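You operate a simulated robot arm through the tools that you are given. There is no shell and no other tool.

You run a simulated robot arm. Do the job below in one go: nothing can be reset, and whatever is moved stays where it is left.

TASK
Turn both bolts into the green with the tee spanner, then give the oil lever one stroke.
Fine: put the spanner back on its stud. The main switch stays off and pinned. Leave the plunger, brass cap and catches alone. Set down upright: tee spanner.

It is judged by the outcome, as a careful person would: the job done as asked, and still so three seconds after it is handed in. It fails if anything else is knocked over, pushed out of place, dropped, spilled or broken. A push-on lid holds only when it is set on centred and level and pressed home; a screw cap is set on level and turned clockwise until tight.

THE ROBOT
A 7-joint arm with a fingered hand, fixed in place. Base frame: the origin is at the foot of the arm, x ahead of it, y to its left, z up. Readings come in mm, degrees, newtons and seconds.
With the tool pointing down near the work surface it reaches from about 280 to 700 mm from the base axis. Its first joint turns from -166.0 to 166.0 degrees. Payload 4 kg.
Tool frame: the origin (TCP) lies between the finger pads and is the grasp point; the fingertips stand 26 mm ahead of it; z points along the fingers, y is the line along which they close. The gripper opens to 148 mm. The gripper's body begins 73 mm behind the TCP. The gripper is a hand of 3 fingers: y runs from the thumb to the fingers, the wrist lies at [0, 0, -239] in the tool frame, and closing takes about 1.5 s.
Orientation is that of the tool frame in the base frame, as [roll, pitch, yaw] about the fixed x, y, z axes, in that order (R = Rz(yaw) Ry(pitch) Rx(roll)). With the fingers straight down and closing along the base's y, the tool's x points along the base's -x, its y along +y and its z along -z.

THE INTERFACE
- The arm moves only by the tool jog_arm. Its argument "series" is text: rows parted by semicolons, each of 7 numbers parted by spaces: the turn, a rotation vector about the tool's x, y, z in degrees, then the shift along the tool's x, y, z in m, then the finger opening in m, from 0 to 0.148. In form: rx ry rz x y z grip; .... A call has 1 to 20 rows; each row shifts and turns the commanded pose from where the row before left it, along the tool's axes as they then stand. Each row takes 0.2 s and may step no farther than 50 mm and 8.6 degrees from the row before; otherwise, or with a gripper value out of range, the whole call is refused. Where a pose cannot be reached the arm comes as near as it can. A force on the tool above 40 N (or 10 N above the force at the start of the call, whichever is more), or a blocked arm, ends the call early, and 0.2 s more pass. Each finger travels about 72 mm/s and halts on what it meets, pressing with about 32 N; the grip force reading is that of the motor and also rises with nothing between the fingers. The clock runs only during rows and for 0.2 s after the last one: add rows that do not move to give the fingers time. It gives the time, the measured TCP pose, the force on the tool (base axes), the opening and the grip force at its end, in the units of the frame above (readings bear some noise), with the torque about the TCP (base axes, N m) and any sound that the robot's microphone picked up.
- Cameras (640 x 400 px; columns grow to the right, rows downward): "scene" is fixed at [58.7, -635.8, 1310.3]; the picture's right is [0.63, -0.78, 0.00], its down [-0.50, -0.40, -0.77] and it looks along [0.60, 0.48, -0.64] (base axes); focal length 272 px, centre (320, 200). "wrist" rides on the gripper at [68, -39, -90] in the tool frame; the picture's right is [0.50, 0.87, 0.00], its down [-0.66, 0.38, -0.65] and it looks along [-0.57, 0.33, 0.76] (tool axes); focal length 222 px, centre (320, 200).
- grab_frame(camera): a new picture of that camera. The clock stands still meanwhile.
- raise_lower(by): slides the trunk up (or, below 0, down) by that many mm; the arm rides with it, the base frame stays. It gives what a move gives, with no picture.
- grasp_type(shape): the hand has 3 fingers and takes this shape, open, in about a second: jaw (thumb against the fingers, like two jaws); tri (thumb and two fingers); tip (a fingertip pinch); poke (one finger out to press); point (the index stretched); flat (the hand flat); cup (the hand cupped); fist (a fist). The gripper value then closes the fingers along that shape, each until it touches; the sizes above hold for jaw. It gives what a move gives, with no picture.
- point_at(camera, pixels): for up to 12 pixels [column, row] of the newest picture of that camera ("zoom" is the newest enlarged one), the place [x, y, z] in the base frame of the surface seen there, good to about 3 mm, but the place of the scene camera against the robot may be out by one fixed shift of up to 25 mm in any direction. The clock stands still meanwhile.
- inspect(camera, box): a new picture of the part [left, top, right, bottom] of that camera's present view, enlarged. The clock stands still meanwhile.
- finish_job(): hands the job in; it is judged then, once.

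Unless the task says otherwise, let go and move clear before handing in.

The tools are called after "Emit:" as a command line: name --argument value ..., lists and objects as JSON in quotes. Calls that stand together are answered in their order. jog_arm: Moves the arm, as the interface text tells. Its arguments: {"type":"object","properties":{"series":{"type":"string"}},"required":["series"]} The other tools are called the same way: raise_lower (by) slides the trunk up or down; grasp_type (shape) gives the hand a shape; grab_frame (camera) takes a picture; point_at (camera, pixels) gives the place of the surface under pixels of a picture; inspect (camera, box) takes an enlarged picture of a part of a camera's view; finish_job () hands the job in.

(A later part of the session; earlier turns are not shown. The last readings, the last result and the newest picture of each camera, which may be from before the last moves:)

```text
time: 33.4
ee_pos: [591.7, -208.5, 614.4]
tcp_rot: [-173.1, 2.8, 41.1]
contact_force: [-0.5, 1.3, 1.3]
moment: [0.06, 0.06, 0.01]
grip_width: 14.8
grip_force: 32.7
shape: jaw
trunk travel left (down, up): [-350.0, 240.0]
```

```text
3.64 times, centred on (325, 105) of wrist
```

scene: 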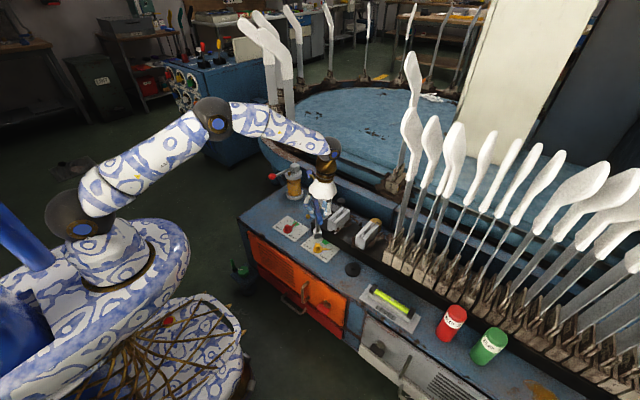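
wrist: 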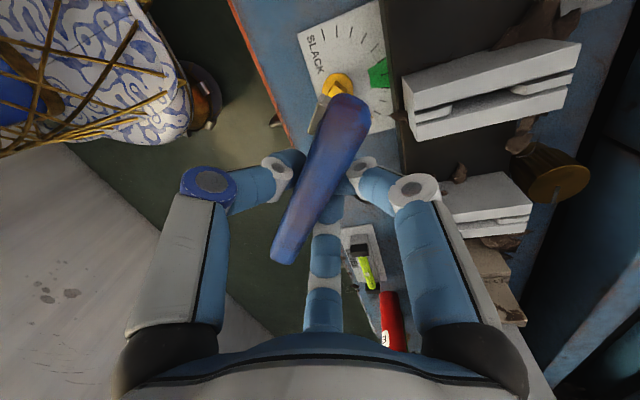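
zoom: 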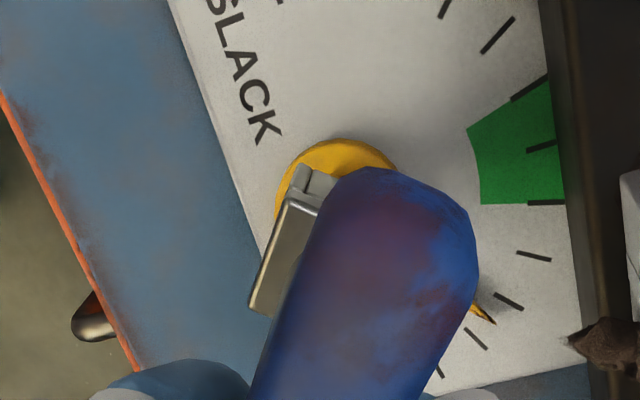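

The socket's bottom edge centre (322) sits about 7 px (≈1.7 mm) right of the head's (315) and it still leads in yaw. I'll average flange samples to get the depth offset too.

Emit:
inspect --camera "scene" --box '[308, 232, 328, 256]'

Emit:
point_at --camera "zoom" --pixels '[[255, 130], [255, 130], [255, 130], [270, 185], [270, 185], [270, 185], [355, 110], [355, 110], [355, 110], [368, 168], [368, 168], [368, 168]]'

Emit:
point_at --camera "zoom" --pixels '[[312, 80], [312, 90], [312, 100], [312, 110], [312, 120], [312, 130], [312, 140], [312, 145], [312, 85], [312, 95], [312, 105], [312, 115]]'

Emit:
point_at --camera "zoom" --pixels '[[290, 225], [290, 240], [355, 215], [355, 230], [320, 225], [320, 240], [315, 270], [315, 280], [315, 285], [290, 280], [340, 280], [315, 275]]'

```text
16.00 times, centred on (318, 244) of scene
```

zoom: 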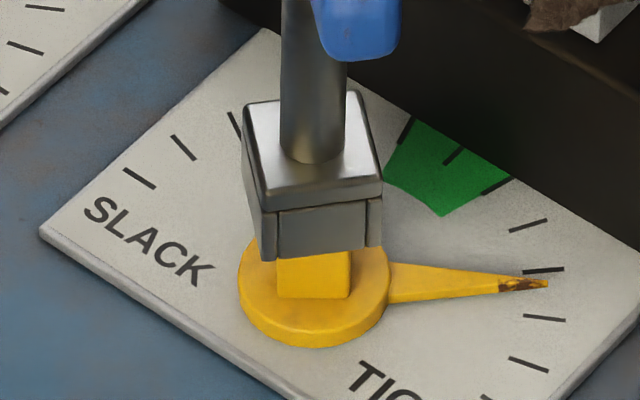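

```text
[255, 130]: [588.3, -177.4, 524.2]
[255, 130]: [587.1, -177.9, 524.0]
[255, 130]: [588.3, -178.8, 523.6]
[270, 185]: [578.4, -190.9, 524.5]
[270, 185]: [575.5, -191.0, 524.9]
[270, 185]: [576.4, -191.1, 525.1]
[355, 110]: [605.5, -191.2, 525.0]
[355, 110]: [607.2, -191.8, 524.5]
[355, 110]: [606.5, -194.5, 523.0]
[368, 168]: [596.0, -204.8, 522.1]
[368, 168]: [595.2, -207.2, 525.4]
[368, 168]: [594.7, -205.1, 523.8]
```

```text
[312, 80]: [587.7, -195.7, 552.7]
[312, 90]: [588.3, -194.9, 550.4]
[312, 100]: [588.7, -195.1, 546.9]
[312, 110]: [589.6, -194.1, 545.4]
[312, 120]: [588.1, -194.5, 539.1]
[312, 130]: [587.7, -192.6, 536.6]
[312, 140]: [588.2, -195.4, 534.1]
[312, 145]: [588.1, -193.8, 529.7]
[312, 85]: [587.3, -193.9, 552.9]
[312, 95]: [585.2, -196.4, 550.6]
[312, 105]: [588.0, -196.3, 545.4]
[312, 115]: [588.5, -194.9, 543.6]
```

```text
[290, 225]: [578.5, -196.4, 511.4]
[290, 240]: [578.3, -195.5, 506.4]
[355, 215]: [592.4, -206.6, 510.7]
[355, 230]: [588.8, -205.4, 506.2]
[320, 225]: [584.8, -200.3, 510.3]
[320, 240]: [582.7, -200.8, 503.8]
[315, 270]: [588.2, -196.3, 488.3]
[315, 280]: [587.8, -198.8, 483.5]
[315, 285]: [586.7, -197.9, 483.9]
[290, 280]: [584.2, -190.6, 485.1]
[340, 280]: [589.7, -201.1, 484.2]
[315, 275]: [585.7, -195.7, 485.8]
```

The socket is centred but leads the head by about 13°, too much to slip on. I'll lift 4 mm, turn back 8.5° clockwise and lower again.

Emit:
jog_arm --series "0 0 0 -0.0002 -0.0005 -0.00396 0;0.416 1.064 8.42 -0.00137 0 0.00007 0;0 0 0 0.0001 0.00025 0.00198 0;0 0 0 0.0001 0.00025 0.00198 0;0 0 0 0.0001 0.00025 0.00198 0;0 0 0 0.0001 0.00025 0.00198 0;0 0 0 0 0 0 0"

Emit:
inspect --camera "scene" --box '[308, 232, 328, 256]'

```text
time: 35.0
ee_pos: [591.6, -208.9, 613.5]
tcp_rot: [-173.3, 2.6, 32.7]
contact_force: [1.2, 4.1, 24.9]
moment: [0.18, 0.09, -0.04]
grip_width: 14.9
grip_force: 31.8
shape: jaw
trunk travel left (down, up): [-350.0, 240.0]
```

```text
16.00 times, centred on (318, 244) of scene
```

zoom: 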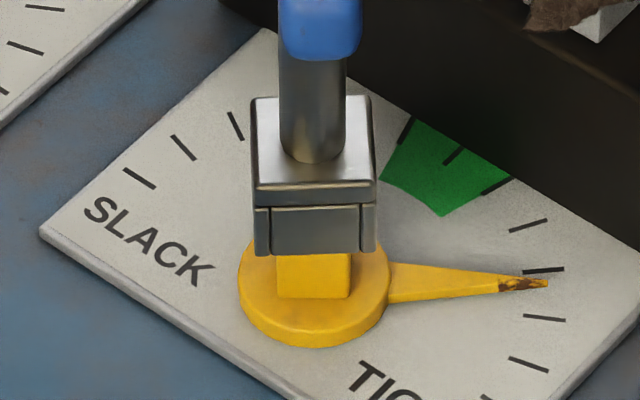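

Yaw now matches the head, yet the rim still rests on top at 25 N, so a small sideways error remains. I'll ease the pressure and search about 1 mm to the left first.

Emit:
jog_arm --series "0 0 0 -0.00004 -0.0001 -0.001 0;0 0 0 -0.0001 -0.0008 0.0001 0;0 0 0 0 0 0 0"

Emit:
jog_arm --series "0 0 0 0.001 -0.0001 0 0;0 0 0 0 0 0 0"

Emit:
jog_arm --series "0 0 0 0.001 -0.0001 0 0;0 0 0 0 0 0 0"

```text
time: 35.8
ee_pos: [589.6, -209.8, 610.6]
tcp_rot: [-173.0, 2.8, 32.5]
contact_force: [-0.2, -0.3, -2.4]
moment: [-0.02, -0.03, -0.02]
grip_width: 14.7
grip_force: 32.2
shape: jaw
trunk travel left (down, up): [-350.0, 240.0]
```

```text
time: 36.4
ee_pos: [592.0, -207.3, 611.7]
tcp_rot: [-173.2, 2.7, 32.7]
contact_force: [0.4, 0.1, -2.9]
moment: [-0.02, 0.03, 0.0]
grip_width: 14.5
grip_force: 32.0
shape: jaw
trunk travel left (down, up): [-350.0, 240.0]
```

```text
time: 37.0
ee_pos: [591.9, -208.0, 611.3]
tcp_rot: [-173.1, 2.8, 32.6]
contact_force: [0.6, -1.0, -3.0]
moment: [-0.06, 0.03, 0.0]
grip_width: 14.6
grip_force: 31.3
shape: jaw
trunk travel left (down, up): [-350.0, 240.0]
```

The force vanished right after the first shift, so the socket dropped onto the head. I'll undo 1 mm of the extra shift and lower on.

Emit:
jog_arm --series "0 0 0 -0.001 0.0001 0 0;0 0 0 0.0001 0.00025 0.00198 0;0 0 0 0.0001 0.00025 0.00198 0;0 0 0 0.0001 0.00025 0.00198 0;0 0 0 0 0 0 0"

Emit:
inspect --camera "scene" --box '[308, 232, 328, 256]'

```text
time: 38.2
ee_pos: [590.8, -208.8, 604.2]
tcp_rot: [-173.2, 2.7, 32.7]
contact_force: [-0.6, -0.5, -2.0]
moment: [0.0, -0.05, -0.01]
grip_width: 15.0
grip_force: 31.7
shape: jaw
trunk travel left (down, up): [-350.0, 240.0]
```

```text
16.00 times, centred on (318, 244) of scene
```

zoom: 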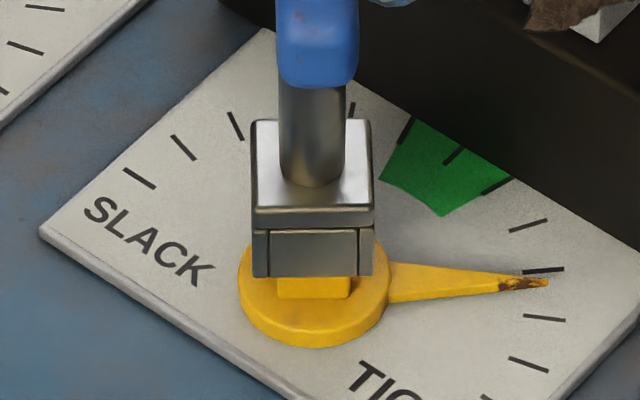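

The socket is sliding over the head with no resistance. I'll lower the last 8 mm or so.

Emit:
jog_arm --series "0 0 0 0.0001 0.00025 0.00198 0;0 0 0 0.0001 0.00025 0.00198 0;0 0 0 0.0001 0.00025 0.00198 0;0 0 0 0 0 0 0"

Emit:
inspect --camera "scene" --box '[308, 232, 328, 256]'

```text
time: 39.2
ee_pos: [591.6, -207.0, 599.1]
tcp_rot: [-173.1, 2.7, 32.6]
contact_force: [0.1, -0.2, -2.3]
moment: [0.0, -0.02, -0.02]
grip_width: 14.7
grip_force: 32.2
shape: jaw
trunk travel left (down, up): [-350.0, 240.0]
```

```text
16.00 times, centred on (318, 244) of scene
```

zoom: 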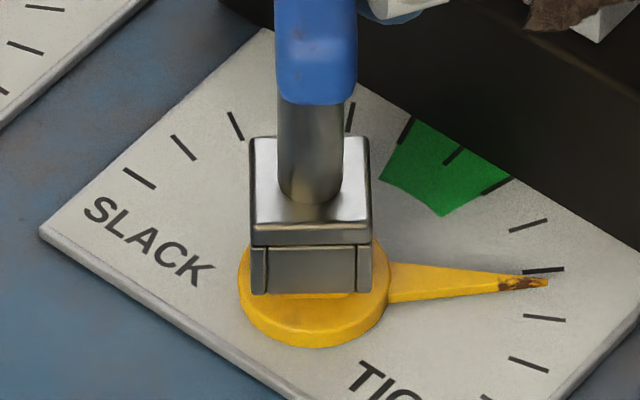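

The socket is engaged about 13 mm. I'll turn counter-clockwise, four rows first.

Emit:
jog_arm --series "-0.4 -1.0 -8.43 0.00135 -0.0002 -0.00005 0;-0.4 -1.0 -8.43 0.00135 -0.0002 -0.00005 0;-0.4 -1.0 -8.43 0.00135 -0.0002 -0.00005 0;-0.4 -1.0 -8.43 0.00135 -0.0002 -0.00005 0;0 0 0 0 0 0 0"

Emit:
inspect --camera "scene" --box '[302, 220, 342, 260]'

```text
time: 40.4
ee_pos: [594.7, -204.8, 599.5]
tcp_rot: [-173.1, 2.8, 66.9]
contact_force: [-2.0, -0.3, -3.8]
moment: [-0.08, 0.07, -0.05]
grip_width: 14.4
grip_force: 31.9
shape: jaw
trunk travel left (down, up): [-350.0, 240.0]
```

```text
10.00 times, centred on (322, 240) of scene
```

zoom: 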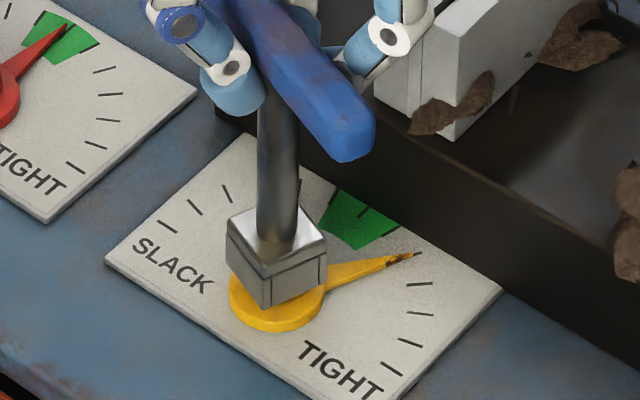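

The pointer has moved to one tick outside green. I'll turn three more rows.

Emit:
jog_arm --series "-0.4 -1.0 -8.43 0.00135 -0.0002 -0.00005 0;-0.4 -1.0 -8.43 0.00135 -0.0002 -0.00005 0;-0.4 -1.0 -8.43 0.00135 -0.0002 -0.00005 0;0 0 0 0 0 0 0"

Emit:
inspect --camera "scene" --box '[302, 220, 342, 260]'

```text
time: 41.4
ee_pos: [596.0, -199.5, 600.0]
tcp_rot: [-173.1, 2.6, 92.2]
contact_force: [-2.9, -0.7, -6.1]
moment: [-0.06, 0.14, -0.06]
grip_width: 14.6
grip_force: 31.9
shape: jaw
trunk travel left (down, up): [-350.0, 240.0]
```

```text
10.00 times, centred on (322, 240) of scene
```

zoom: 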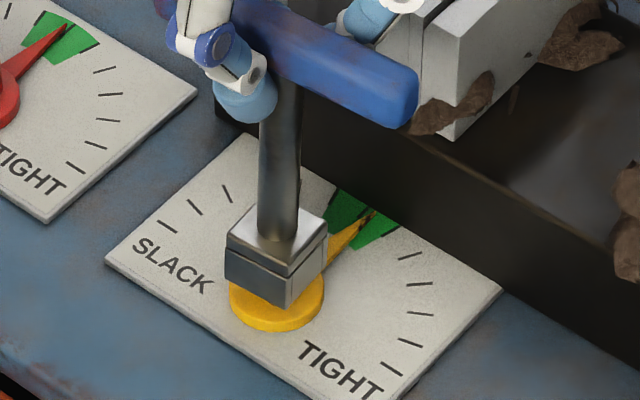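

The pointer tip (375,212) is just short of the centre tick (362,210). I'll nudge 5° further, then back off and lift.

Emit:
jog_arm --series "-0.235 -0.59 -4.96 0.0008 -0.0001 -0.00003 0;0 0 0 0 0 0 0"

Emit:
inspect --camera "scene" --box '[302, 220, 342, 260]'

```text
time: 42.0
ee_pos: [596.5, -198.7, 599.9]
tcp_rot: [-173.1, 2.5, 97.2]
contact_force: [-2.7, -0.3, -5.4]
moment: [-0.04, 0.16, -0.04]
grip_width: 14.6
grip_force: 31.8
shape: jaw
trunk travel left (down, up): [-350.0, 240.0]
```

```text
10.00 times, centred on (322, 240) of scene
```

zoom: 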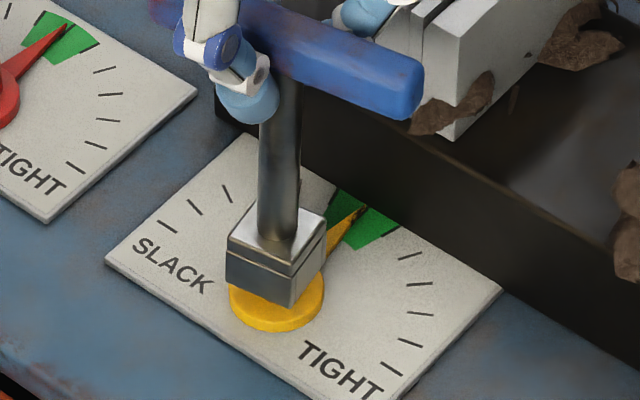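

The yellow pointer is centred in green. I'll back off, lift 70 mm and swing the hand to yaw ~172, so that its tilt leans inward and the stud stays within reach.

Emit:
jog_arm --series "0.376 0.944 7.94 -0.0013 0 0.00007 0;0 0 0 -0.00022 -0.0006 -0.00496 0;0 0 0 -0.00044 -0.0012 -0.00992 0;0 0 0 -0.00061 -0.00168 -0.01389 0;0 0 0 -0.00061 -0.00168 -0.01389 0;0 0 0 -0.00061 -0.00168 -0.01389 0;0 0 0 -0.00061 -0.00168 -0.01389 0;0 0 0 0 0 0 0"

Emit:
inspect --camera "scene" --box '[292, 205, 348, 261]'

```text
time: 43.8
ee_pos: [595.1, -199.4, 669.7]
tcp_rot: [-173.1, 2.6, 89.0]
contact_force: [0.4, 0.4, -2.3]
moment: [-0.01, -0.02, 0.0]
grip_width: 14.2
grip_force: 31.8
shape: jaw
trunk travel left (down, up): [-350.0, 240.0]
```

```text
7.14 times, centred on (320, 233) of scene
```

zoom: 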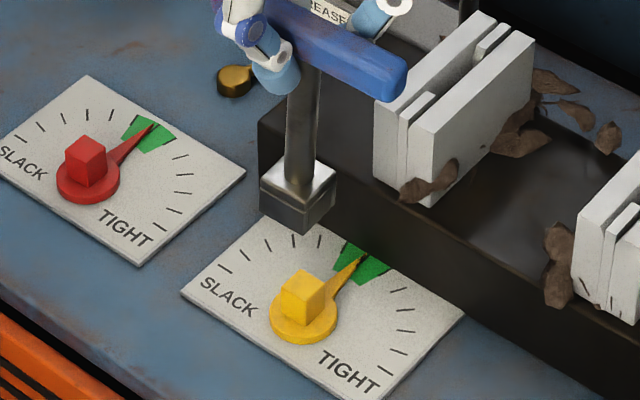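

Both pointers are now in the green. I'll swing the hand to yaw ~172 here, clear of everything.

Emit:
jog_arm --series "-0.362 -0.996 -8.23 0.00132 -0.0002 -0.00005 0;-0.362 -0.996 -8.23 0.00132 -0.0002 -0.00005 0;-0.362 -0.996 -8.23 0.00132 -0.0002 -0.00005 0;-0.362 -0.996 -8.23 0.00132 -0.0002 -0.00005 0;-0.362 -0.996 -8.23 0.00132 -0.0002 -0.00005 0;-0.362 -0.996 -8.23 0.00132 -0.0002 -0.00005 0;-0.362 -0.996 -8.23 0.00132 -0.0002 -0.00005 0;-0.362 -0.996 -8.23 0.00132 -0.0002 -0.00005 0;-0.362 -0.996 -8.23 0.00132 -0.0002 -0.00005 0;-0.362 -0.996 -8.23 0.00132 -0.0002 -0.00005 0;0 0 0 0 0 0 0"

Emit:
grab_frame --camera "scene"

Emit:
inspect --camera "scene" --box '[296, 200, 344, 240]'

```text
time: 46.2
ee_pos: [585.0, -191.1, 671.5]
tcp_rot: [-172.9, 2.6, 172.3]
contact_force: [0.0, 0.6, -2.3]
moment: [0.02, -0.01, 0.0]
grip_width: 14.2
grip_force: 32.0
shape: jaw
trunk travel left (down, up): [-350.0, 240.0]
```

```text
taken
```

scene: 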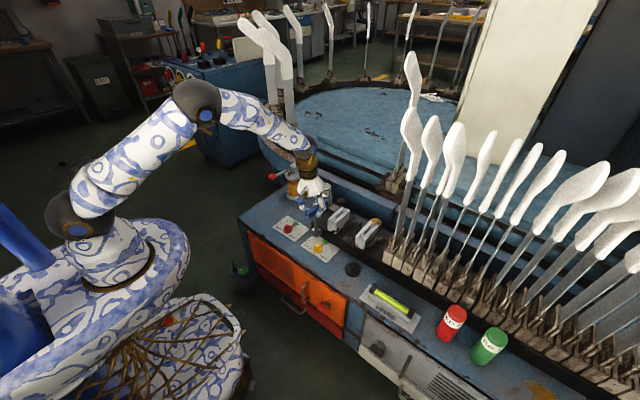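

```text
10.00 times, centred on (320, 220) of scene
```

zoom: 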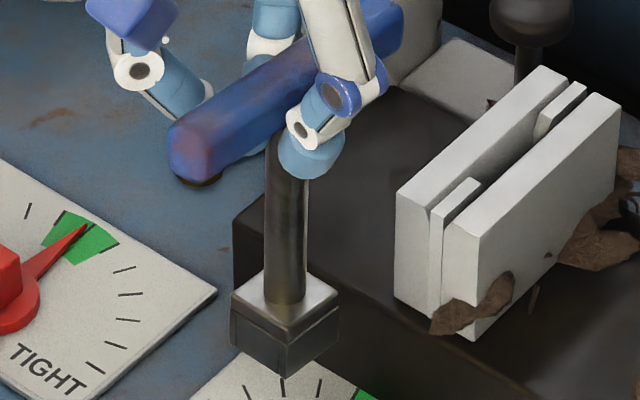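

The spanner hangs vertical at yaw 172. I'll carry it 159 mm along -y to above the stud.

Emit:
jog_arm --series "0 0 0 -0.00805 -0.03868 0.00518 0;0 0 0 -0.00805 -0.03868 0.00518 0;0 0 0 -0.00805 -0.03868 0.00518 0;0 0 0 -0.00805 -0.03868 0.00518 0;0 0 0 0 0 0 0"

Emit:
inspect --camera "scene" --box '[336, 230, 376, 280]'

Emit:
grab_frame --camera "wrist"

```text
time: 47.4
ee_pos: [597.2, -350.9, 670.9]
tcp_rot: [-172.9, 2.6, 172.1]
contact_force: [0.9, 0.0, -1.1]
moment: [-0.01, 0.02, 0.0]
grip_width: 14.0
grip_force: 32.8
shape: jaw
trunk travel left (down, up): [-350.0, 240.0]
```

```text
8.00 times, centred on (356, 255) of scene
```

zoom: 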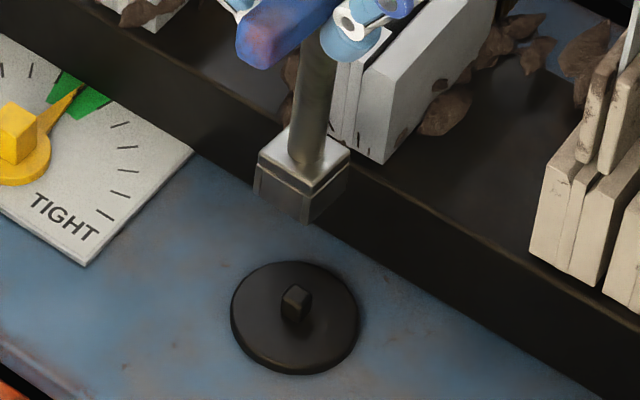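

```text
taken
```

wrist: 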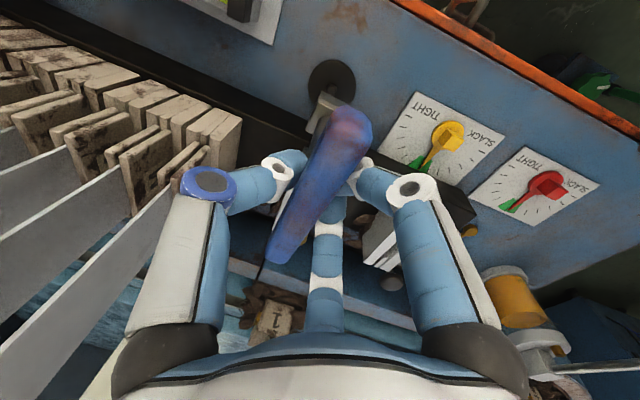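

The arm reached it without complaint, and the socket (300,165) hangs above and near the peg (295,303). I'll average both positions.

Emit:
inspect --camera "scene" --box '[344, 242, 368, 278]'

```text
11.11 times, centred on (356, 260) of scene
```

zoom: 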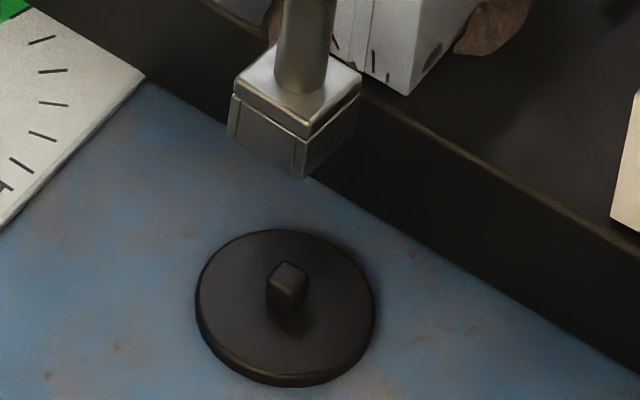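

Emit:
point_at --camera "zoom" --pixels '[[246, 87], [349, 83], [304, 127], [246, 87], [349, 83], [304, 127], [246, 87], [349, 83], [304, 127], [246, 87], [349, 83], [304, 127]]'

Emit:
point_at --camera "zoom" --pixels '[[308, 10], [307, 20], [306, 30], [305, 40], [304, 50], [303, 60], [302, 70], [301, 80], [307, 15], [305, 35], [303, 55], [301, 75]]'

Emit:
point_at --camera "zoom" --pixels '[[288, 273], [288, 273], [288, 273], [288, 273], [288, 273], [288, 273], [285, 350], [285, 350], [285, 240], [285, 240], [215, 310], [360, 310]]'

```text
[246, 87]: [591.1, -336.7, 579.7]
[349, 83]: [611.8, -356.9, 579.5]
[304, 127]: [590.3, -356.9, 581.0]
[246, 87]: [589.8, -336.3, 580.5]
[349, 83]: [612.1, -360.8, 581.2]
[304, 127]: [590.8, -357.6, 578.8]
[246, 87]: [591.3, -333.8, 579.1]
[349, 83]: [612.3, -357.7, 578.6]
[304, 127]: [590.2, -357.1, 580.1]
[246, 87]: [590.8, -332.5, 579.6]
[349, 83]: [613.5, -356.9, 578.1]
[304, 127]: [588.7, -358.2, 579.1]
```

```text
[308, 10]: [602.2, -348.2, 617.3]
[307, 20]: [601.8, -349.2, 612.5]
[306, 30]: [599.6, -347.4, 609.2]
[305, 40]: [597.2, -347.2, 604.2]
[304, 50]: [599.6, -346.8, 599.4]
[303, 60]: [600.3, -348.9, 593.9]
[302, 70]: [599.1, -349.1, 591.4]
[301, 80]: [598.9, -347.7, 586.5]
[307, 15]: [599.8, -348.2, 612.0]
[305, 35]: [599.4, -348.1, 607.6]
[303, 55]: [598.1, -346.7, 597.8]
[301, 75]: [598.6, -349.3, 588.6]
```

```text
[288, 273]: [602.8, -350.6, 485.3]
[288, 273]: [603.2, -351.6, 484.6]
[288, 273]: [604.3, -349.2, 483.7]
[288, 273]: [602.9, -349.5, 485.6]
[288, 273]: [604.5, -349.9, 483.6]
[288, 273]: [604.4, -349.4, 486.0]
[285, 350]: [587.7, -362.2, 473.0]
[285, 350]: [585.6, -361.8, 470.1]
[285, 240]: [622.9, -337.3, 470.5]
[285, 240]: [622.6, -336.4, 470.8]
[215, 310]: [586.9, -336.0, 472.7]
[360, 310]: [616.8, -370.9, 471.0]
```

The socket sits about 5 mm towards +y from the peg. I'll shift -5 mm in y and lower 65 mm to just above the peg.

Emit:
jog_arm --series "0 0 0 -0.0009 -0.0049 0.00065 0;0 0 0 0.00059 0.0016 0.01289 0;0 0 0 0.00059 0.0016 0.01289 0;0 0 0 0.00059 0.0016 0.01289 0;0 0 0 0.00059 0.0016 0.01289 0;0 0 0 0.00059 0.0016 0.01289 0;0 0 0 0 0 0 0"

Emit:
inspect --camera "scene" --box '[338, 240, 370, 280]'

Emit:
inspect --camera "wrist" --box '[250, 40, 400, 160]'

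```text
time: 49.0
ee_pos: [599.4, -356.2, 606.1]
tcp_rot: [-173.0, 2.7, 172.2]
contact_force: [0.2, 1.4, -2.7]
moment: [0.01, 0.0, 0.0]
grip_width: 14.0
grip_force: 31.5
shape: jaw
trunk travel left (down, up): [-350.0, 240.0]
```

```text
10.00 times, centred on (354, 260) of scene
```

zoom: 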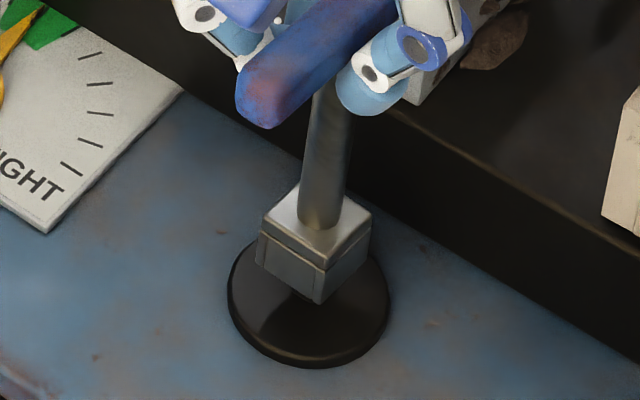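

```text
3.33 times, centred on (325, 100) of wrist
```

zoom: 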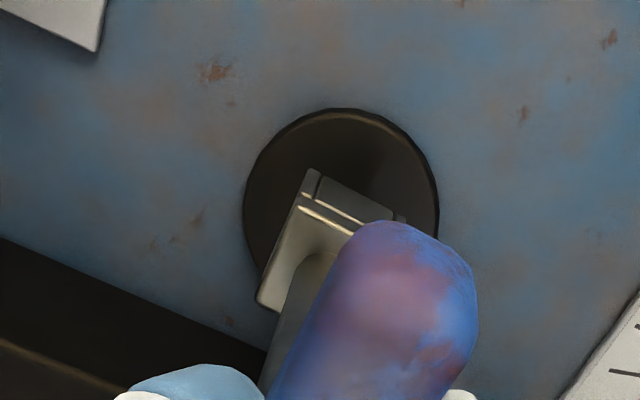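

The socket sits centred over the disc. I'll lower slowly onto the peg and watch the force.

Emit:
jog_arm --series "0 0 0 0.00011 0.00031 0.00248 0;0 0 0 0.00011 0.00031 0.00248 0;0 0 0 0.00011 0.00031 0.00248 0;0 0 0 0.00011 0.00031 0.00248 0;0 0 0 0 0 0 0"

Emit:
inspect --camera "scene" --box '[338, 240, 370, 280]'

```text
time: 50.2
ee_pos: [597.3, -356.0, 596.3]
tcp_rot: [-173.0, 2.4, 172.1]
contact_force: [0.2, -0.7, -2.9]
moment: [0.01, 0.01, -0.05]
grip_width: 14.3
grip_force: 32.3
shape: jaw
trunk travel left (down, up): [-350.0, 240.0]
```

```text
10.00 times, centred on (354, 260) of scene
```

zoom: 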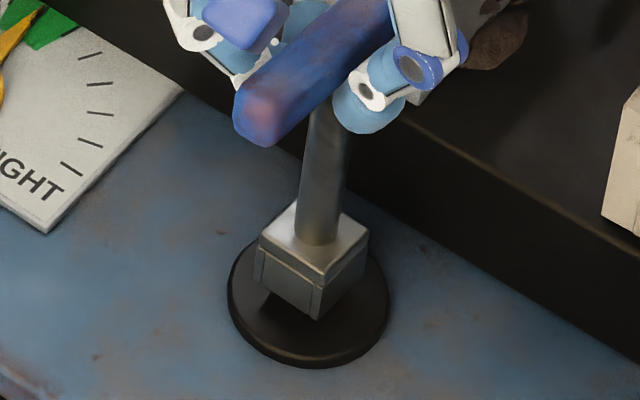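

The rim has passed the peg top with no contact force. I'll keep lowering to the disc.

Emit:
jog_arm --series "0 0 0 0.00011 0.00031 0.00248 0;0 0 0 0.00011 0.00031 0.00248 0;0 0 0 0.00007 0.00019 0.0015 0;0 0 0 0 0 0 0"

Emit:
inspect --camera "scene" --box '[338, 240, 370, 280]'

```text
time: 51.2
ee_pos: [597.6, -355.6, 589.5]
tcp_rot: [-173.0, 2.6, 172.1]
contact_force: [1.5, -0.2, -0.8]
moment: [0.02, -0.07, -0.02]
grip_width: 14.2
grip_force: 31.9
shape: jaw
trunk travel left (down, up): [-350.0, 240.0]
```

```text
10.00 times, centred on (354, 260) of scene
```

zoom: 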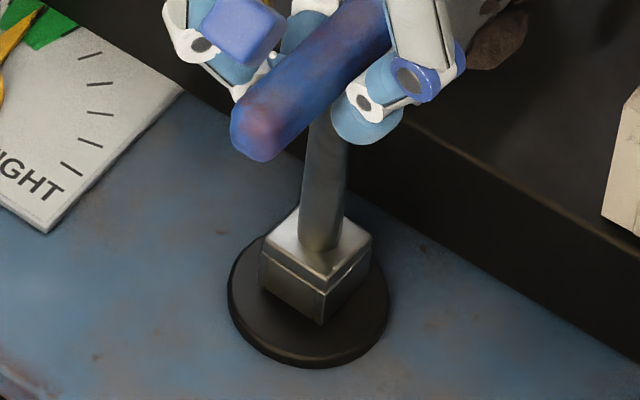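

Light contact has begun (Fz rising to -0.8). I'll press 1.5 mm more to seat it.

Emit:
jog_arm --series "0 0 0 0.00004 0.0001 0.0008 0;0 0 0 0.00004 0.0001 0.0008 0;0 0 0 0 0 0 0"

Emit:
inspect --camera "scene" --box '[338, 240, 370, 280]'

Emit:
grab_frame --camera "wrist"

```text
time: 52.0
ee_pos: [597.8, -355.2, 587.8]
tcp_rot: [-173.0, 2.7, 172.1]
contact_force: [-0.1, 0.2, -0.3]
moment: [0.04, -0.01, 0.0]
grip_width: 14.1
grip_force: 32.0
shape: jaw
trunk travel left (down, up): [-350.0, 240.0]
```

```text
10.00 times, centred on (354, 260) of scene
```

zoom: 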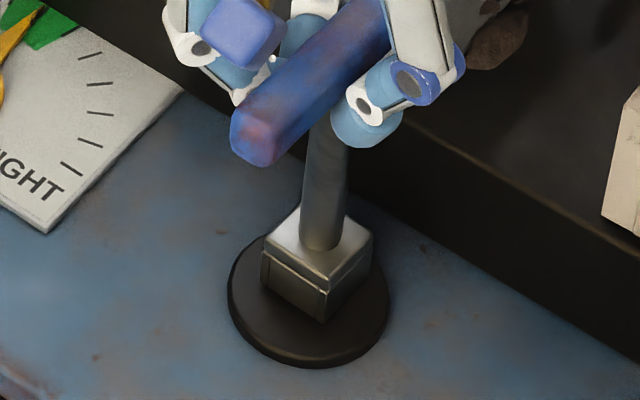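

```text
taken
```

wrist: 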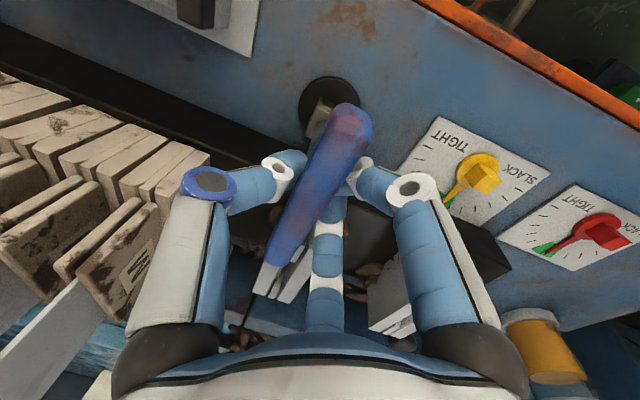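

The spanner's weight now rests on the stud. I'll open the fingers just to 40 mm, since a catch stands near on the +x side, and look.

Emit:
jog_arm --series "0 0 0 0 0 0 0.022;0 0 0 0 0 0 0.03;0 0 0 0 0 0 0.04;0 0 0 0 0 0 0.04;0 0 0 0 0 0 0.04"

Emit:
inspect --camera "scene" --box '[332, 225, 380, 280]'

Emit:
grab_frame --camera "wrist"

```text
time: 53.2
ee_pos: [597.1, -354.6, 586.7]
tcp_rot: [-173.0, 2.7, 172.1]
contact_force: [0.5, -0.1, -0.5]
moment: [0.03, 0.03, -0.01]
grip_width: 39.4
grip_force: 0.0
shape: jaw
trunk travel left (down, up): [-350.0, 240.0]
```

```text
7.27 times, centred on (356, 252) of scene
```

zoom: 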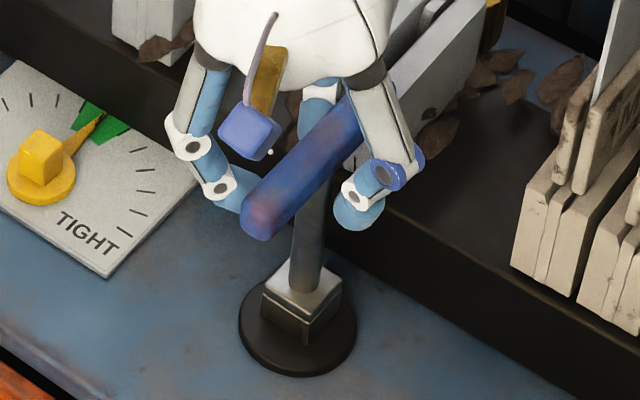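

```text
taken
```

wrist: 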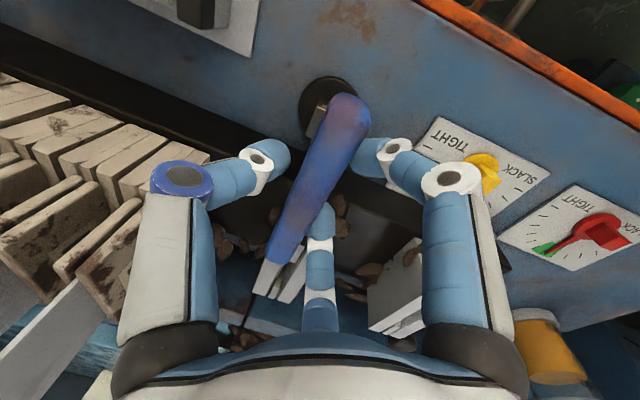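

The bar is free, with no contact force, and the spanner stands on its own. I'll open slightly more and lift straight up slowly.

Emit:
jog_arm --series "0 0 0 0 0 0 0.05;0 0 0 0.00023 -0.00062 -0.00496 0.05;0 0 0 -0.00023 -0.00062 -0.00496 0.05;0 0 0 -0.00045 -0.00124 -0.00991 0.05;0 0 0 -0.00045 -0.00124 -0.00991 0.05;0 0 0 0 0 0 0.05"

Emit:
inspect --camera "scene" --box '[332, 225, 380, 280]'

```text
time: 54.6
ee_pos: [596.9, -355.4, 617.8]
tcp_rot: [-172.9, 2.6, 172.1]
contact_force: [-0.2, -0.7, -1.2]
moment: [-0.03, -0.02, 0.01]
grip_width: 49.6
grip_force: 0.1
shape: jaw
trunk travel left (down, up): [-350.0, 240.0]
```

```text
7.27 times, centred on (356, 252) of scene
```

zoom: 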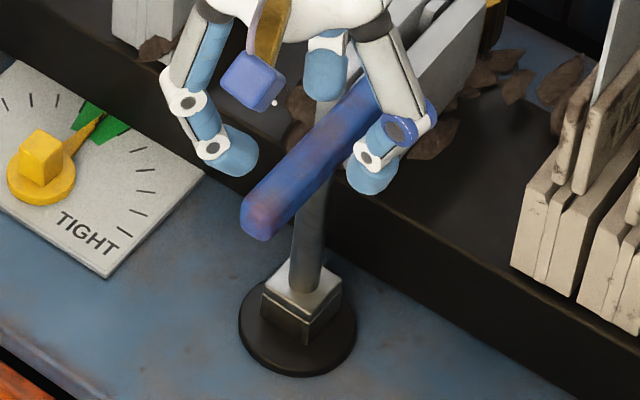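

The spanner stays put as the hand clears. I'll rise further and check that it stands upright and fully seated.

Emit:
jog_arm --series "0 0 0 -0.00091 -0.00247 -0.01983 0.06;0 0 0 -0.00091 -0.00247 -0.01983 0.06;0 0 0 -0.00091 -0.00247 -0.01983 0.06;0 0 0 -0.00091 -0.00247 -0.01983 0.06;0 0 0 0 0 0 0.06"

Emit:
inspect --camera "scene" --box '[336, 230, 376, 280]'

Emit:
inspect --camera "wrist" --box '[220, 50, 420, 250]'

```text
time: 55.8
ee_pos: [598.2, -355.9, 698.3]
tcp_rot: [-173.0, 2.6, 172.1]
contact_force: [-0.3, 0.3, 0.0]
moment: [-0.02, 0.0, 0.0]
grip_width: 59.6
grip_force: 0.1
shape: jaw
trunk travel left (down, up): [-350.0, 240.0]
```

```text
8.00 times, centred on (356, 255) of scene
```

zoom: 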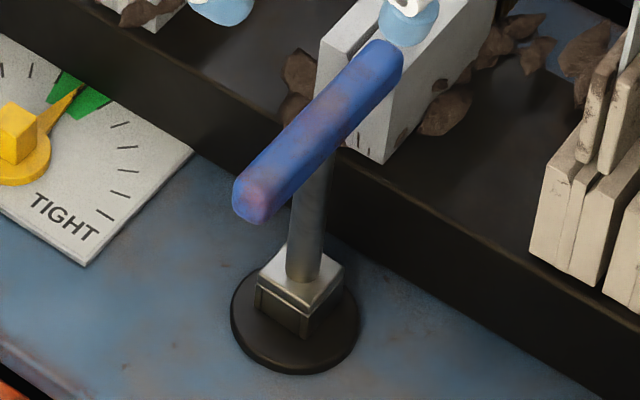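

```text
2.00 times, centred on (320, 150) of wrist
```

zoom: 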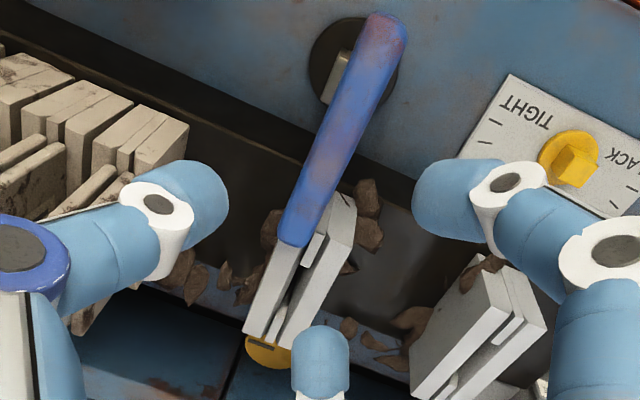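

The spanner stands on the stud. I'll sample bar, stem and catch to check level and clearance.

Emit:
inspect --camera "scene" --box '[336, 230, 376, 280]'

Emit:
point_at --camera "zoom" --pixels '[[250, 190], [265, 175], [280, 160], [300, 138], [320, 118], [340, 97], [360, 75], [380, 55], [388, 50], [250, 190], [380, 55], [395, 62]]'

Emit:
point_at --camera "zoom" --pixels '[[312, 180], [311, 190], [310, 200], [309, 210], [308, 220], [307, 230], [306, 240], [305, 250], [304, 260], [303, 268], [311, 185], [306, 245]]'

Emit:
point_at --camera "zoom" --pixels '[[265, 268], [335, 268], [303, 300], [265, 268], [335, 268], [303, 300], [350, 30], [335, 40], [410, 60], [400, 70], [345, 25], [380, 90]]'

```text
8.00 times, centred on (356, 255) of scene
```

zoom: 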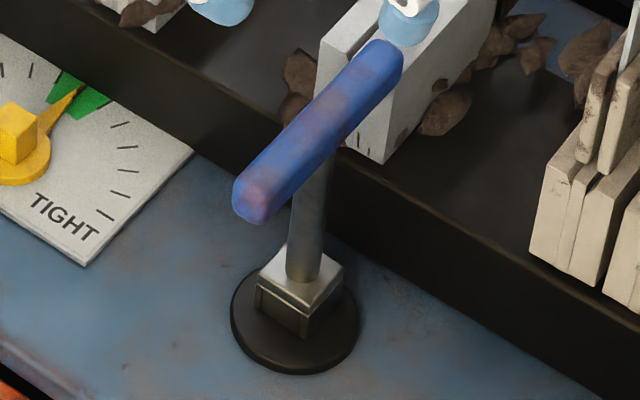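

```text
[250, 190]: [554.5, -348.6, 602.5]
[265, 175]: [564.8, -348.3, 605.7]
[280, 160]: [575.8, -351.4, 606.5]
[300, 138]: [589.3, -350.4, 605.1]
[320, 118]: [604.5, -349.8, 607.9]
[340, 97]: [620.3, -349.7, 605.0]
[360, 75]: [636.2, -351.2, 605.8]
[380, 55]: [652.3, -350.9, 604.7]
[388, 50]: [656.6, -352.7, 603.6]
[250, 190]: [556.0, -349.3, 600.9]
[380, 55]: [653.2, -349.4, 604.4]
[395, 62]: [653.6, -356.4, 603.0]
```

```text
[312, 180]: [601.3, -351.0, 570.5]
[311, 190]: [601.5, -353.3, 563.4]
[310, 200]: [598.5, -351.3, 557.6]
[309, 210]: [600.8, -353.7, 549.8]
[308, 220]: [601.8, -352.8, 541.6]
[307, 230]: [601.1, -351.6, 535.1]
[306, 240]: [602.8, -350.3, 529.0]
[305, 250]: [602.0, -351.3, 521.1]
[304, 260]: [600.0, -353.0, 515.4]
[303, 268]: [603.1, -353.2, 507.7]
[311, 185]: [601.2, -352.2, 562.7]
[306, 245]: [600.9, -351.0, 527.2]
```

```text
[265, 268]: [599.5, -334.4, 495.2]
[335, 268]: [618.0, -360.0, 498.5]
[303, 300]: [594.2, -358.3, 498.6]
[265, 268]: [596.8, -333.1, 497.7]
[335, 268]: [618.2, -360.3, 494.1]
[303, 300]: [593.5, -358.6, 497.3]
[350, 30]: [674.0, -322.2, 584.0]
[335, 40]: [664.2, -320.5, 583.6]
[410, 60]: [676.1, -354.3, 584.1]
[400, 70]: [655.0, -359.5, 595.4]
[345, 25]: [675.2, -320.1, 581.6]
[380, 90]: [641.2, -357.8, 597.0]
```

The spanner is seated: stem vertical, bar level at its original height and clear of the catch. Next is the oil lever, so I'll raise the hand away and study the pump.

Emit:
jog_arm --series "0 0 0 -0.0018 -0.005 -0.0397 0.06;0 0 0 -0.0018 -0.005 -0.0397 0.06;0 0 0 0 0 0 0.06"

Emit:
inspect --camera "scene" --box '[256, 150, 320, 215]'

Emit:
point_at --camera "zoom" --pixels '[[160, 170], [160, 155], [225, 140], [290, 110], [345, 70], [345, 100], [350, 140], [360, 260], [360, 330], [310, 105], [260, 125], [150, 165]]'

```text
time: 56.6
ee_pos: [596.5, -355.1, 778.9]
tcp_rot: [-172.9, 2.6, 172.0]
contact_force: [0.3, 1.0, 0.3]
moment: [-0.01, 0.0, 0.0]
grip_width: 59.5
grip_force: 0.0
shape: jaw
trunk travel left (down, up): [-350.0, 240.0]
```

```text
6.15 times, centred on (288, 182) of scene
```

zoom: 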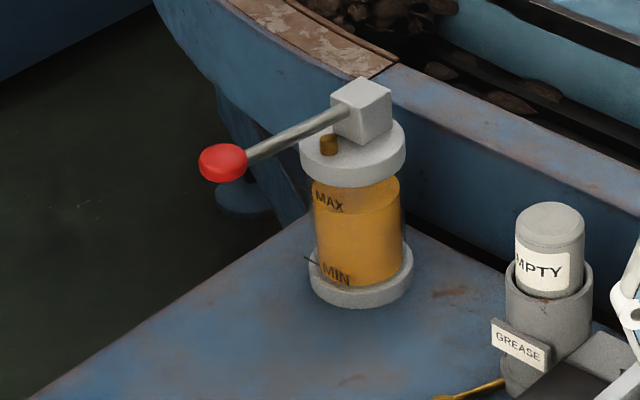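

```text
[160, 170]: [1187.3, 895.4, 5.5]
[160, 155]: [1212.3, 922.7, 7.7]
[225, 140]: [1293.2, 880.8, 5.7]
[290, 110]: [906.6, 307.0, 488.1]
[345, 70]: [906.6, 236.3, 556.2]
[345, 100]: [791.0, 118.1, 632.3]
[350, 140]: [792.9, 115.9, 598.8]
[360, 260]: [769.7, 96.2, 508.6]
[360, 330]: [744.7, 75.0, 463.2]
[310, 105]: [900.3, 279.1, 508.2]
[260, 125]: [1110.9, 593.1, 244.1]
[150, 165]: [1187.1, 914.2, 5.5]
```

I'll enlarge the pump and sample the knob, rod and pivot block more carefully.

Emit:
inspect --camera "scene" --box '[264, 155, 312, 190]'

Emit:
point_at --camera "zoom" --pixels '[[105, 195], [105, 195], [85, 195], [125, 190], [105, 175], [105, 215], [180, 160], [220, 140], [260, 125], [290, 110], [320, 85], [300, 120]]'

```text
11.43 times, centred on (288, 172) of scene
```

zoom: 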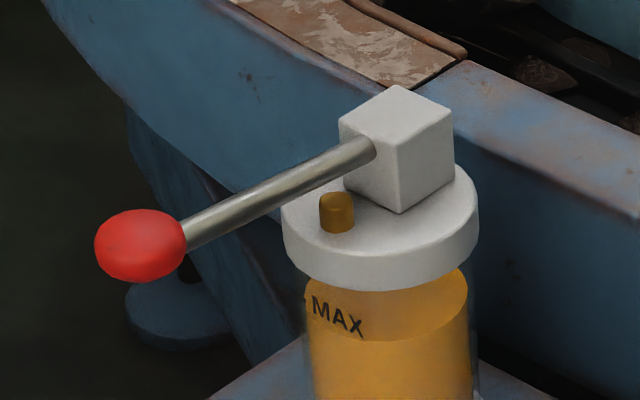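

```text
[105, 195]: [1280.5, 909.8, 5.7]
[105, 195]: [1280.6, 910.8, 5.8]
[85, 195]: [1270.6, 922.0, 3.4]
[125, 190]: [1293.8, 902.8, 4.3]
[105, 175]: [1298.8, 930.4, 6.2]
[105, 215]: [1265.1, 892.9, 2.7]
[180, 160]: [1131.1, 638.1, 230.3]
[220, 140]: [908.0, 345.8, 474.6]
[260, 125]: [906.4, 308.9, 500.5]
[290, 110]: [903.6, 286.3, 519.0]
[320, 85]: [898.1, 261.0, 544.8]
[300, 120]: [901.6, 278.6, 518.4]
```

Emit:
point_at --camera "zoom" --pixels '[[140, 240], [140, 240], [140, 240], [110, 245], [175, 240], [200, 228], [240, 205], [280, 184], [320, 164], [355, 148], [400, 120], [370, 175]]'

Emit:
point_at --camera "zoom" --pixels '[[140, 218], [140, 265], [140, 275], [200, 228], [240, 205], [280, 184], [320, 164], [400, 95], [350, 130], [398, 150], [450, 118], [335, 200]]'

```text
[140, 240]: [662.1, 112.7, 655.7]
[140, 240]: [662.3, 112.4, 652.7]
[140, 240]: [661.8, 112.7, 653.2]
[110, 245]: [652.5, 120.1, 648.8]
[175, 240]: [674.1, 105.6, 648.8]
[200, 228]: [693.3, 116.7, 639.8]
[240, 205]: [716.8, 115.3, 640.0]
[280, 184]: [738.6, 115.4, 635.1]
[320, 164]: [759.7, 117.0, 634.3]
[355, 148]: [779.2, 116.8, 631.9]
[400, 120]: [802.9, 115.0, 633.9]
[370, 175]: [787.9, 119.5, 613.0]
```

```text
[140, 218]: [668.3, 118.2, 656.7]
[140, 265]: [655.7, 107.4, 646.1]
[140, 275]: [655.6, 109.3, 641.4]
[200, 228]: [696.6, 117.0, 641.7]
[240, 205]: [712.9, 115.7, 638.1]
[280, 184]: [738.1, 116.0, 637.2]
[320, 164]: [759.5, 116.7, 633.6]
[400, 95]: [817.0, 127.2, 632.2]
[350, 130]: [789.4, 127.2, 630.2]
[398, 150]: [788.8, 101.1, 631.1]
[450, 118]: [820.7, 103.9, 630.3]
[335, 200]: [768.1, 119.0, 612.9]
```

The lever rises about 6° from the pivot (scene x≈805) to the knob (scene (668,117), top ≈660), which is about (660,109.5,638) in the robot frame. I'll straighten the hand, close it and move above the knob.

Emit:
jog_arm --series "-7 2.6 0 0 0 0 0.04;0 0 -7.9 0 0 0 0.02;0 0 0 -0.006 0.0464 0.006 0;0 0 0 -0.006 0.0464 0.006 0;0 0 0 -0.006 0.0464 0.006 0;0 0 0 -0.006 0.0464 0.006 0;0 0 0 -0.006 0.0464 0.006 0;0 0 0 -0.006 0.0464 0.006 0;0 0 0 -0.006 0.0464 0.006 0;0 0 0 -0.006 0.0464 0.006 0;0 0 0 -0.006 0.0464 0.006 0;0 0 0 -0.006 0.0464 0.006 0;0 0 0 0 0 0 0"

Emit:
grab_frame --camera "wrist"

Emit:
grab_frame --camera "scene"

```text
time: 59.4
ee_pos: [659.0, 110.1, 717.6]
tcp_rot: [-179.9, 0.0, 179.9]
contact_force: [0.8, -0.2, 0.9]
moment: [0.0, 0.02, -0.01]
grip_width: 0.2
grip_force: 31.8
shape: jaw
trunk travel left (down, up): [-350.0, 240.0]
```

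```text
taken
```

wrist: 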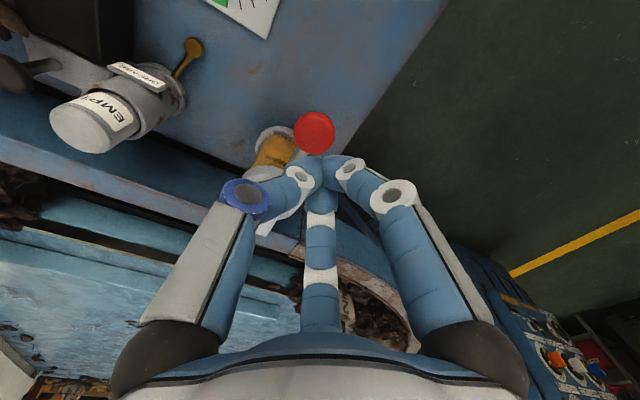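

```text
taken
```

scene: 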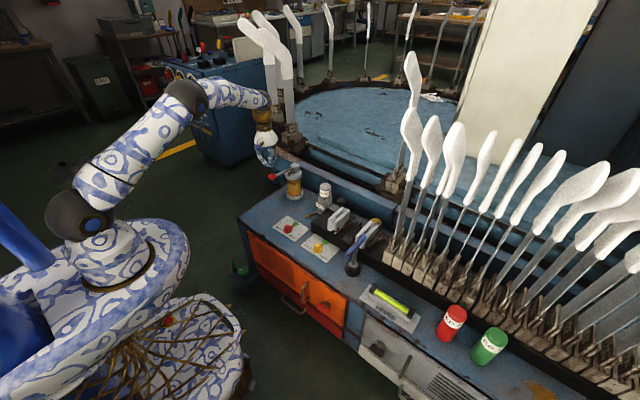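

The knob shows at (315,132), which projects to about (657,105), so I'm 5 mm off in y. I'll shift and come down to just above it.

Emit:
jog_arm --series "0 0 0 0.001 -0.005 0 0;0 0 0 0 0 0.015 0;0 0 0 0 0 0.013 0;0 0 0 0 0 0 0"

Emit:
inspect --camera "wrist" --box '[240, 80, 400, 220]'

Emit:
inspect --camera "scene" --box '[244, 130, 308, 195]'

```text
time: 60.4
ee_pos: [657.4, 103.1, 690.2]
tcp_rot: [179.9, 0.0, 179.8]
contact_force: [0.8, 0.4, -0.3]
moment: [0.0, 0.0, -0.02]
grip_width: 0.0
grip_force: 31.5
shape: jaw
trunk travel left (down, up): [-350.0, 240.0]
```

```text
2.86 times, centred on (320, 150) of wrist
```

zoom: 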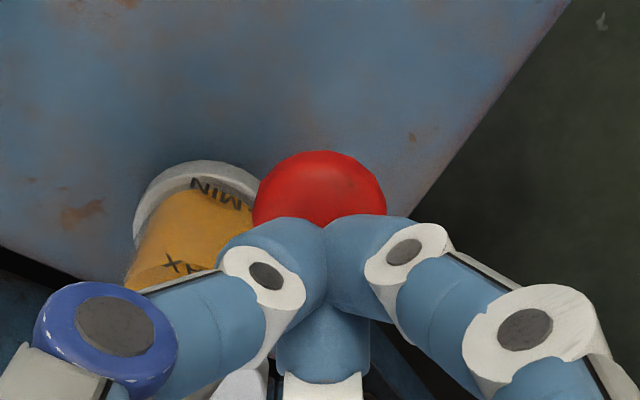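

```text
6.15 times, centred on (276, 162) of scene
```

zoom: 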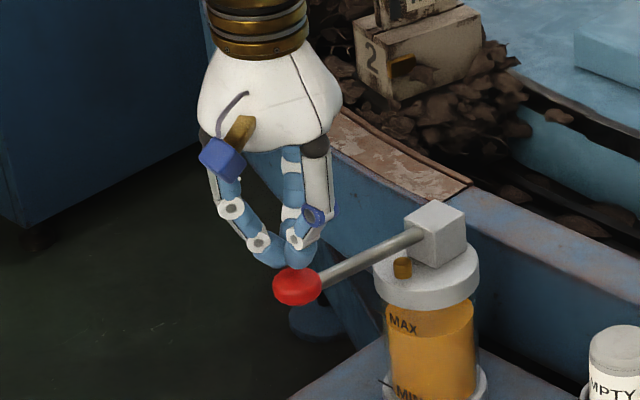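

The fingertips are just above the knob. I'll press down in 3 mm steps and watch force and sound.

Emit:
jog_arm --series "0 0 0 0 0 0.003 0;0 0 0 0 0 0.003 0;0 0 0 0 0 0.003 0;0 0 0 0 0 0.003 0;0 0 0 0 0 0.003 0;0 0 0 0 0 0.003 0;0 0 0 0 0 0 0"

Emit:
inspect --camera "scene" --box '[244, 130, 308, 195]'

```text
time: 62.0
ee_pos: [657.2, 103.0, 670.8]
tcp_rot: [180.0, 0.0, 180.0]
contact_force: [0.3, 0.6, 0.6]
moment: [0.0, -0.02, 0.0]
grip_width: 0.0
grip_force: 32.0
shape: jaw
trunk travel left (down, up): [-350.0, 240.0]
```

```text
6.15 times, centred on (276, 162) of scene
```

zoom: 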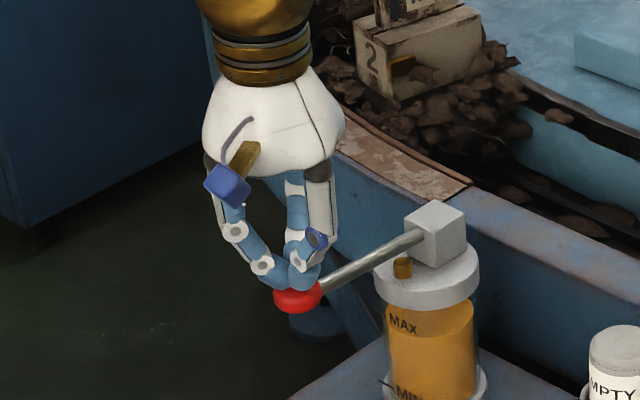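

The lever is moving down with hardly any force. I'll continue down along its arc.

Emit:
jog_arm --series "0 0 0 0 0 0.004 0;0 0 0 0 0 0.004 0;0 0 0 0 0 0.004 0;0 0 0 0 0 0.004 0;0 0 0 0 0 0.004 0;0 0 0 -0.0005 0 0.004 0;0 0 0 -0.0005 0 0.004 0;0 0 0 0 0 0 0"

Emit:
inspect --camera "scene" --box '[244, 130, 308, 195]'

```text
time: 63.8
ee_pos: [659.0, 102.7, 643.8]
tcp_rot: [179.9, -0.1, 179.9]
contact_force: [-1.0, 0.7, 1.3]
moment: [0.03, 0.0, -0.02]
grip_width: 0.0
grip_force: 32.2
shape: jaw
trunk travel left (down, up): [-350.0, 240.0]
```

```text
6.15 times, centred on (276, 162) of scene
```

zoom: 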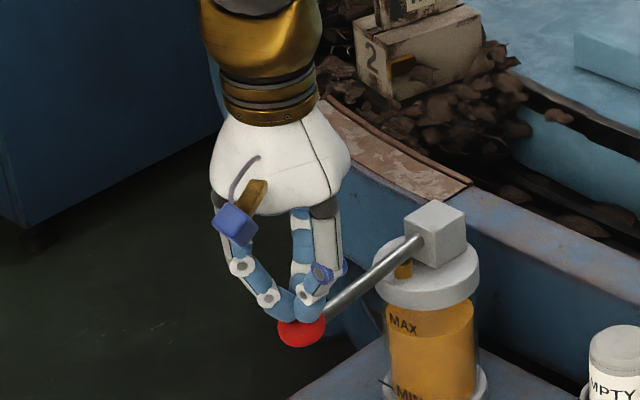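

It keeps going with about 1 N. I'll carry on in small steps.

Emit:
jog_arm --series "0 0 0 -0.0005 0 0.004 0;0 0 0 -0.0006 0 0.004 0;0 0 0 -0.0007 0 0.004 0;0 0 0 -0.0008 0 0.004 0;0 0 0 -0.001 0 0.004 0;0 0 0 -0.001 0 0.004 0;0 0 0 0 0 0 0"

Emit:
inspect --camera "scene" --box '[244, 140, 308, 205]'

```text
time: 65.4
ee_pos: [663.9, 103.5, 620.4]
tcp_rot: [-180.0, 0.2, 180.0]
contact_force: [-0.7, 0.5, 15.3]
moment: [0.1, -0.07, 0.0]
grip_width: 0.1
grip_force: 32.2
shape: jaw
trunk travel left (down, up): [-350.0, 240.0]
```

```text
6.15 times, centred on (276, 172) of scene
```

zoom: 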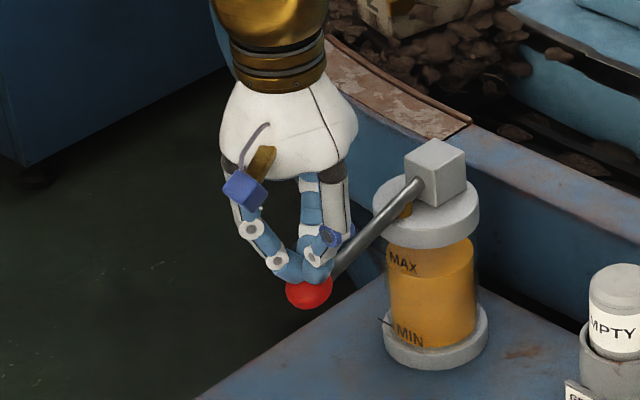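

Force jumped to 15 N, which looks like the end stop. I'll press 1 mm more to confirm.

Emit:
jog_arm --series "0 0 0 -0.0002 0 0.001 0;0 0 0 0 0 0 0;0 0 0 0 0 0 0"

```text
time: 66.2
ee_pos: [661.9, 103.1, 619.9]
tcp_rot: [-179.9, 0.1, -180.0]
contact_force: [4.5, 3.3, 25.0]
moment: [0.11, -0.24, 0.02]
grip_width: 0.1
grip_force: 32.1
shape: jaw
trunk travel left (down, up): [-350.0, 240.0]
```

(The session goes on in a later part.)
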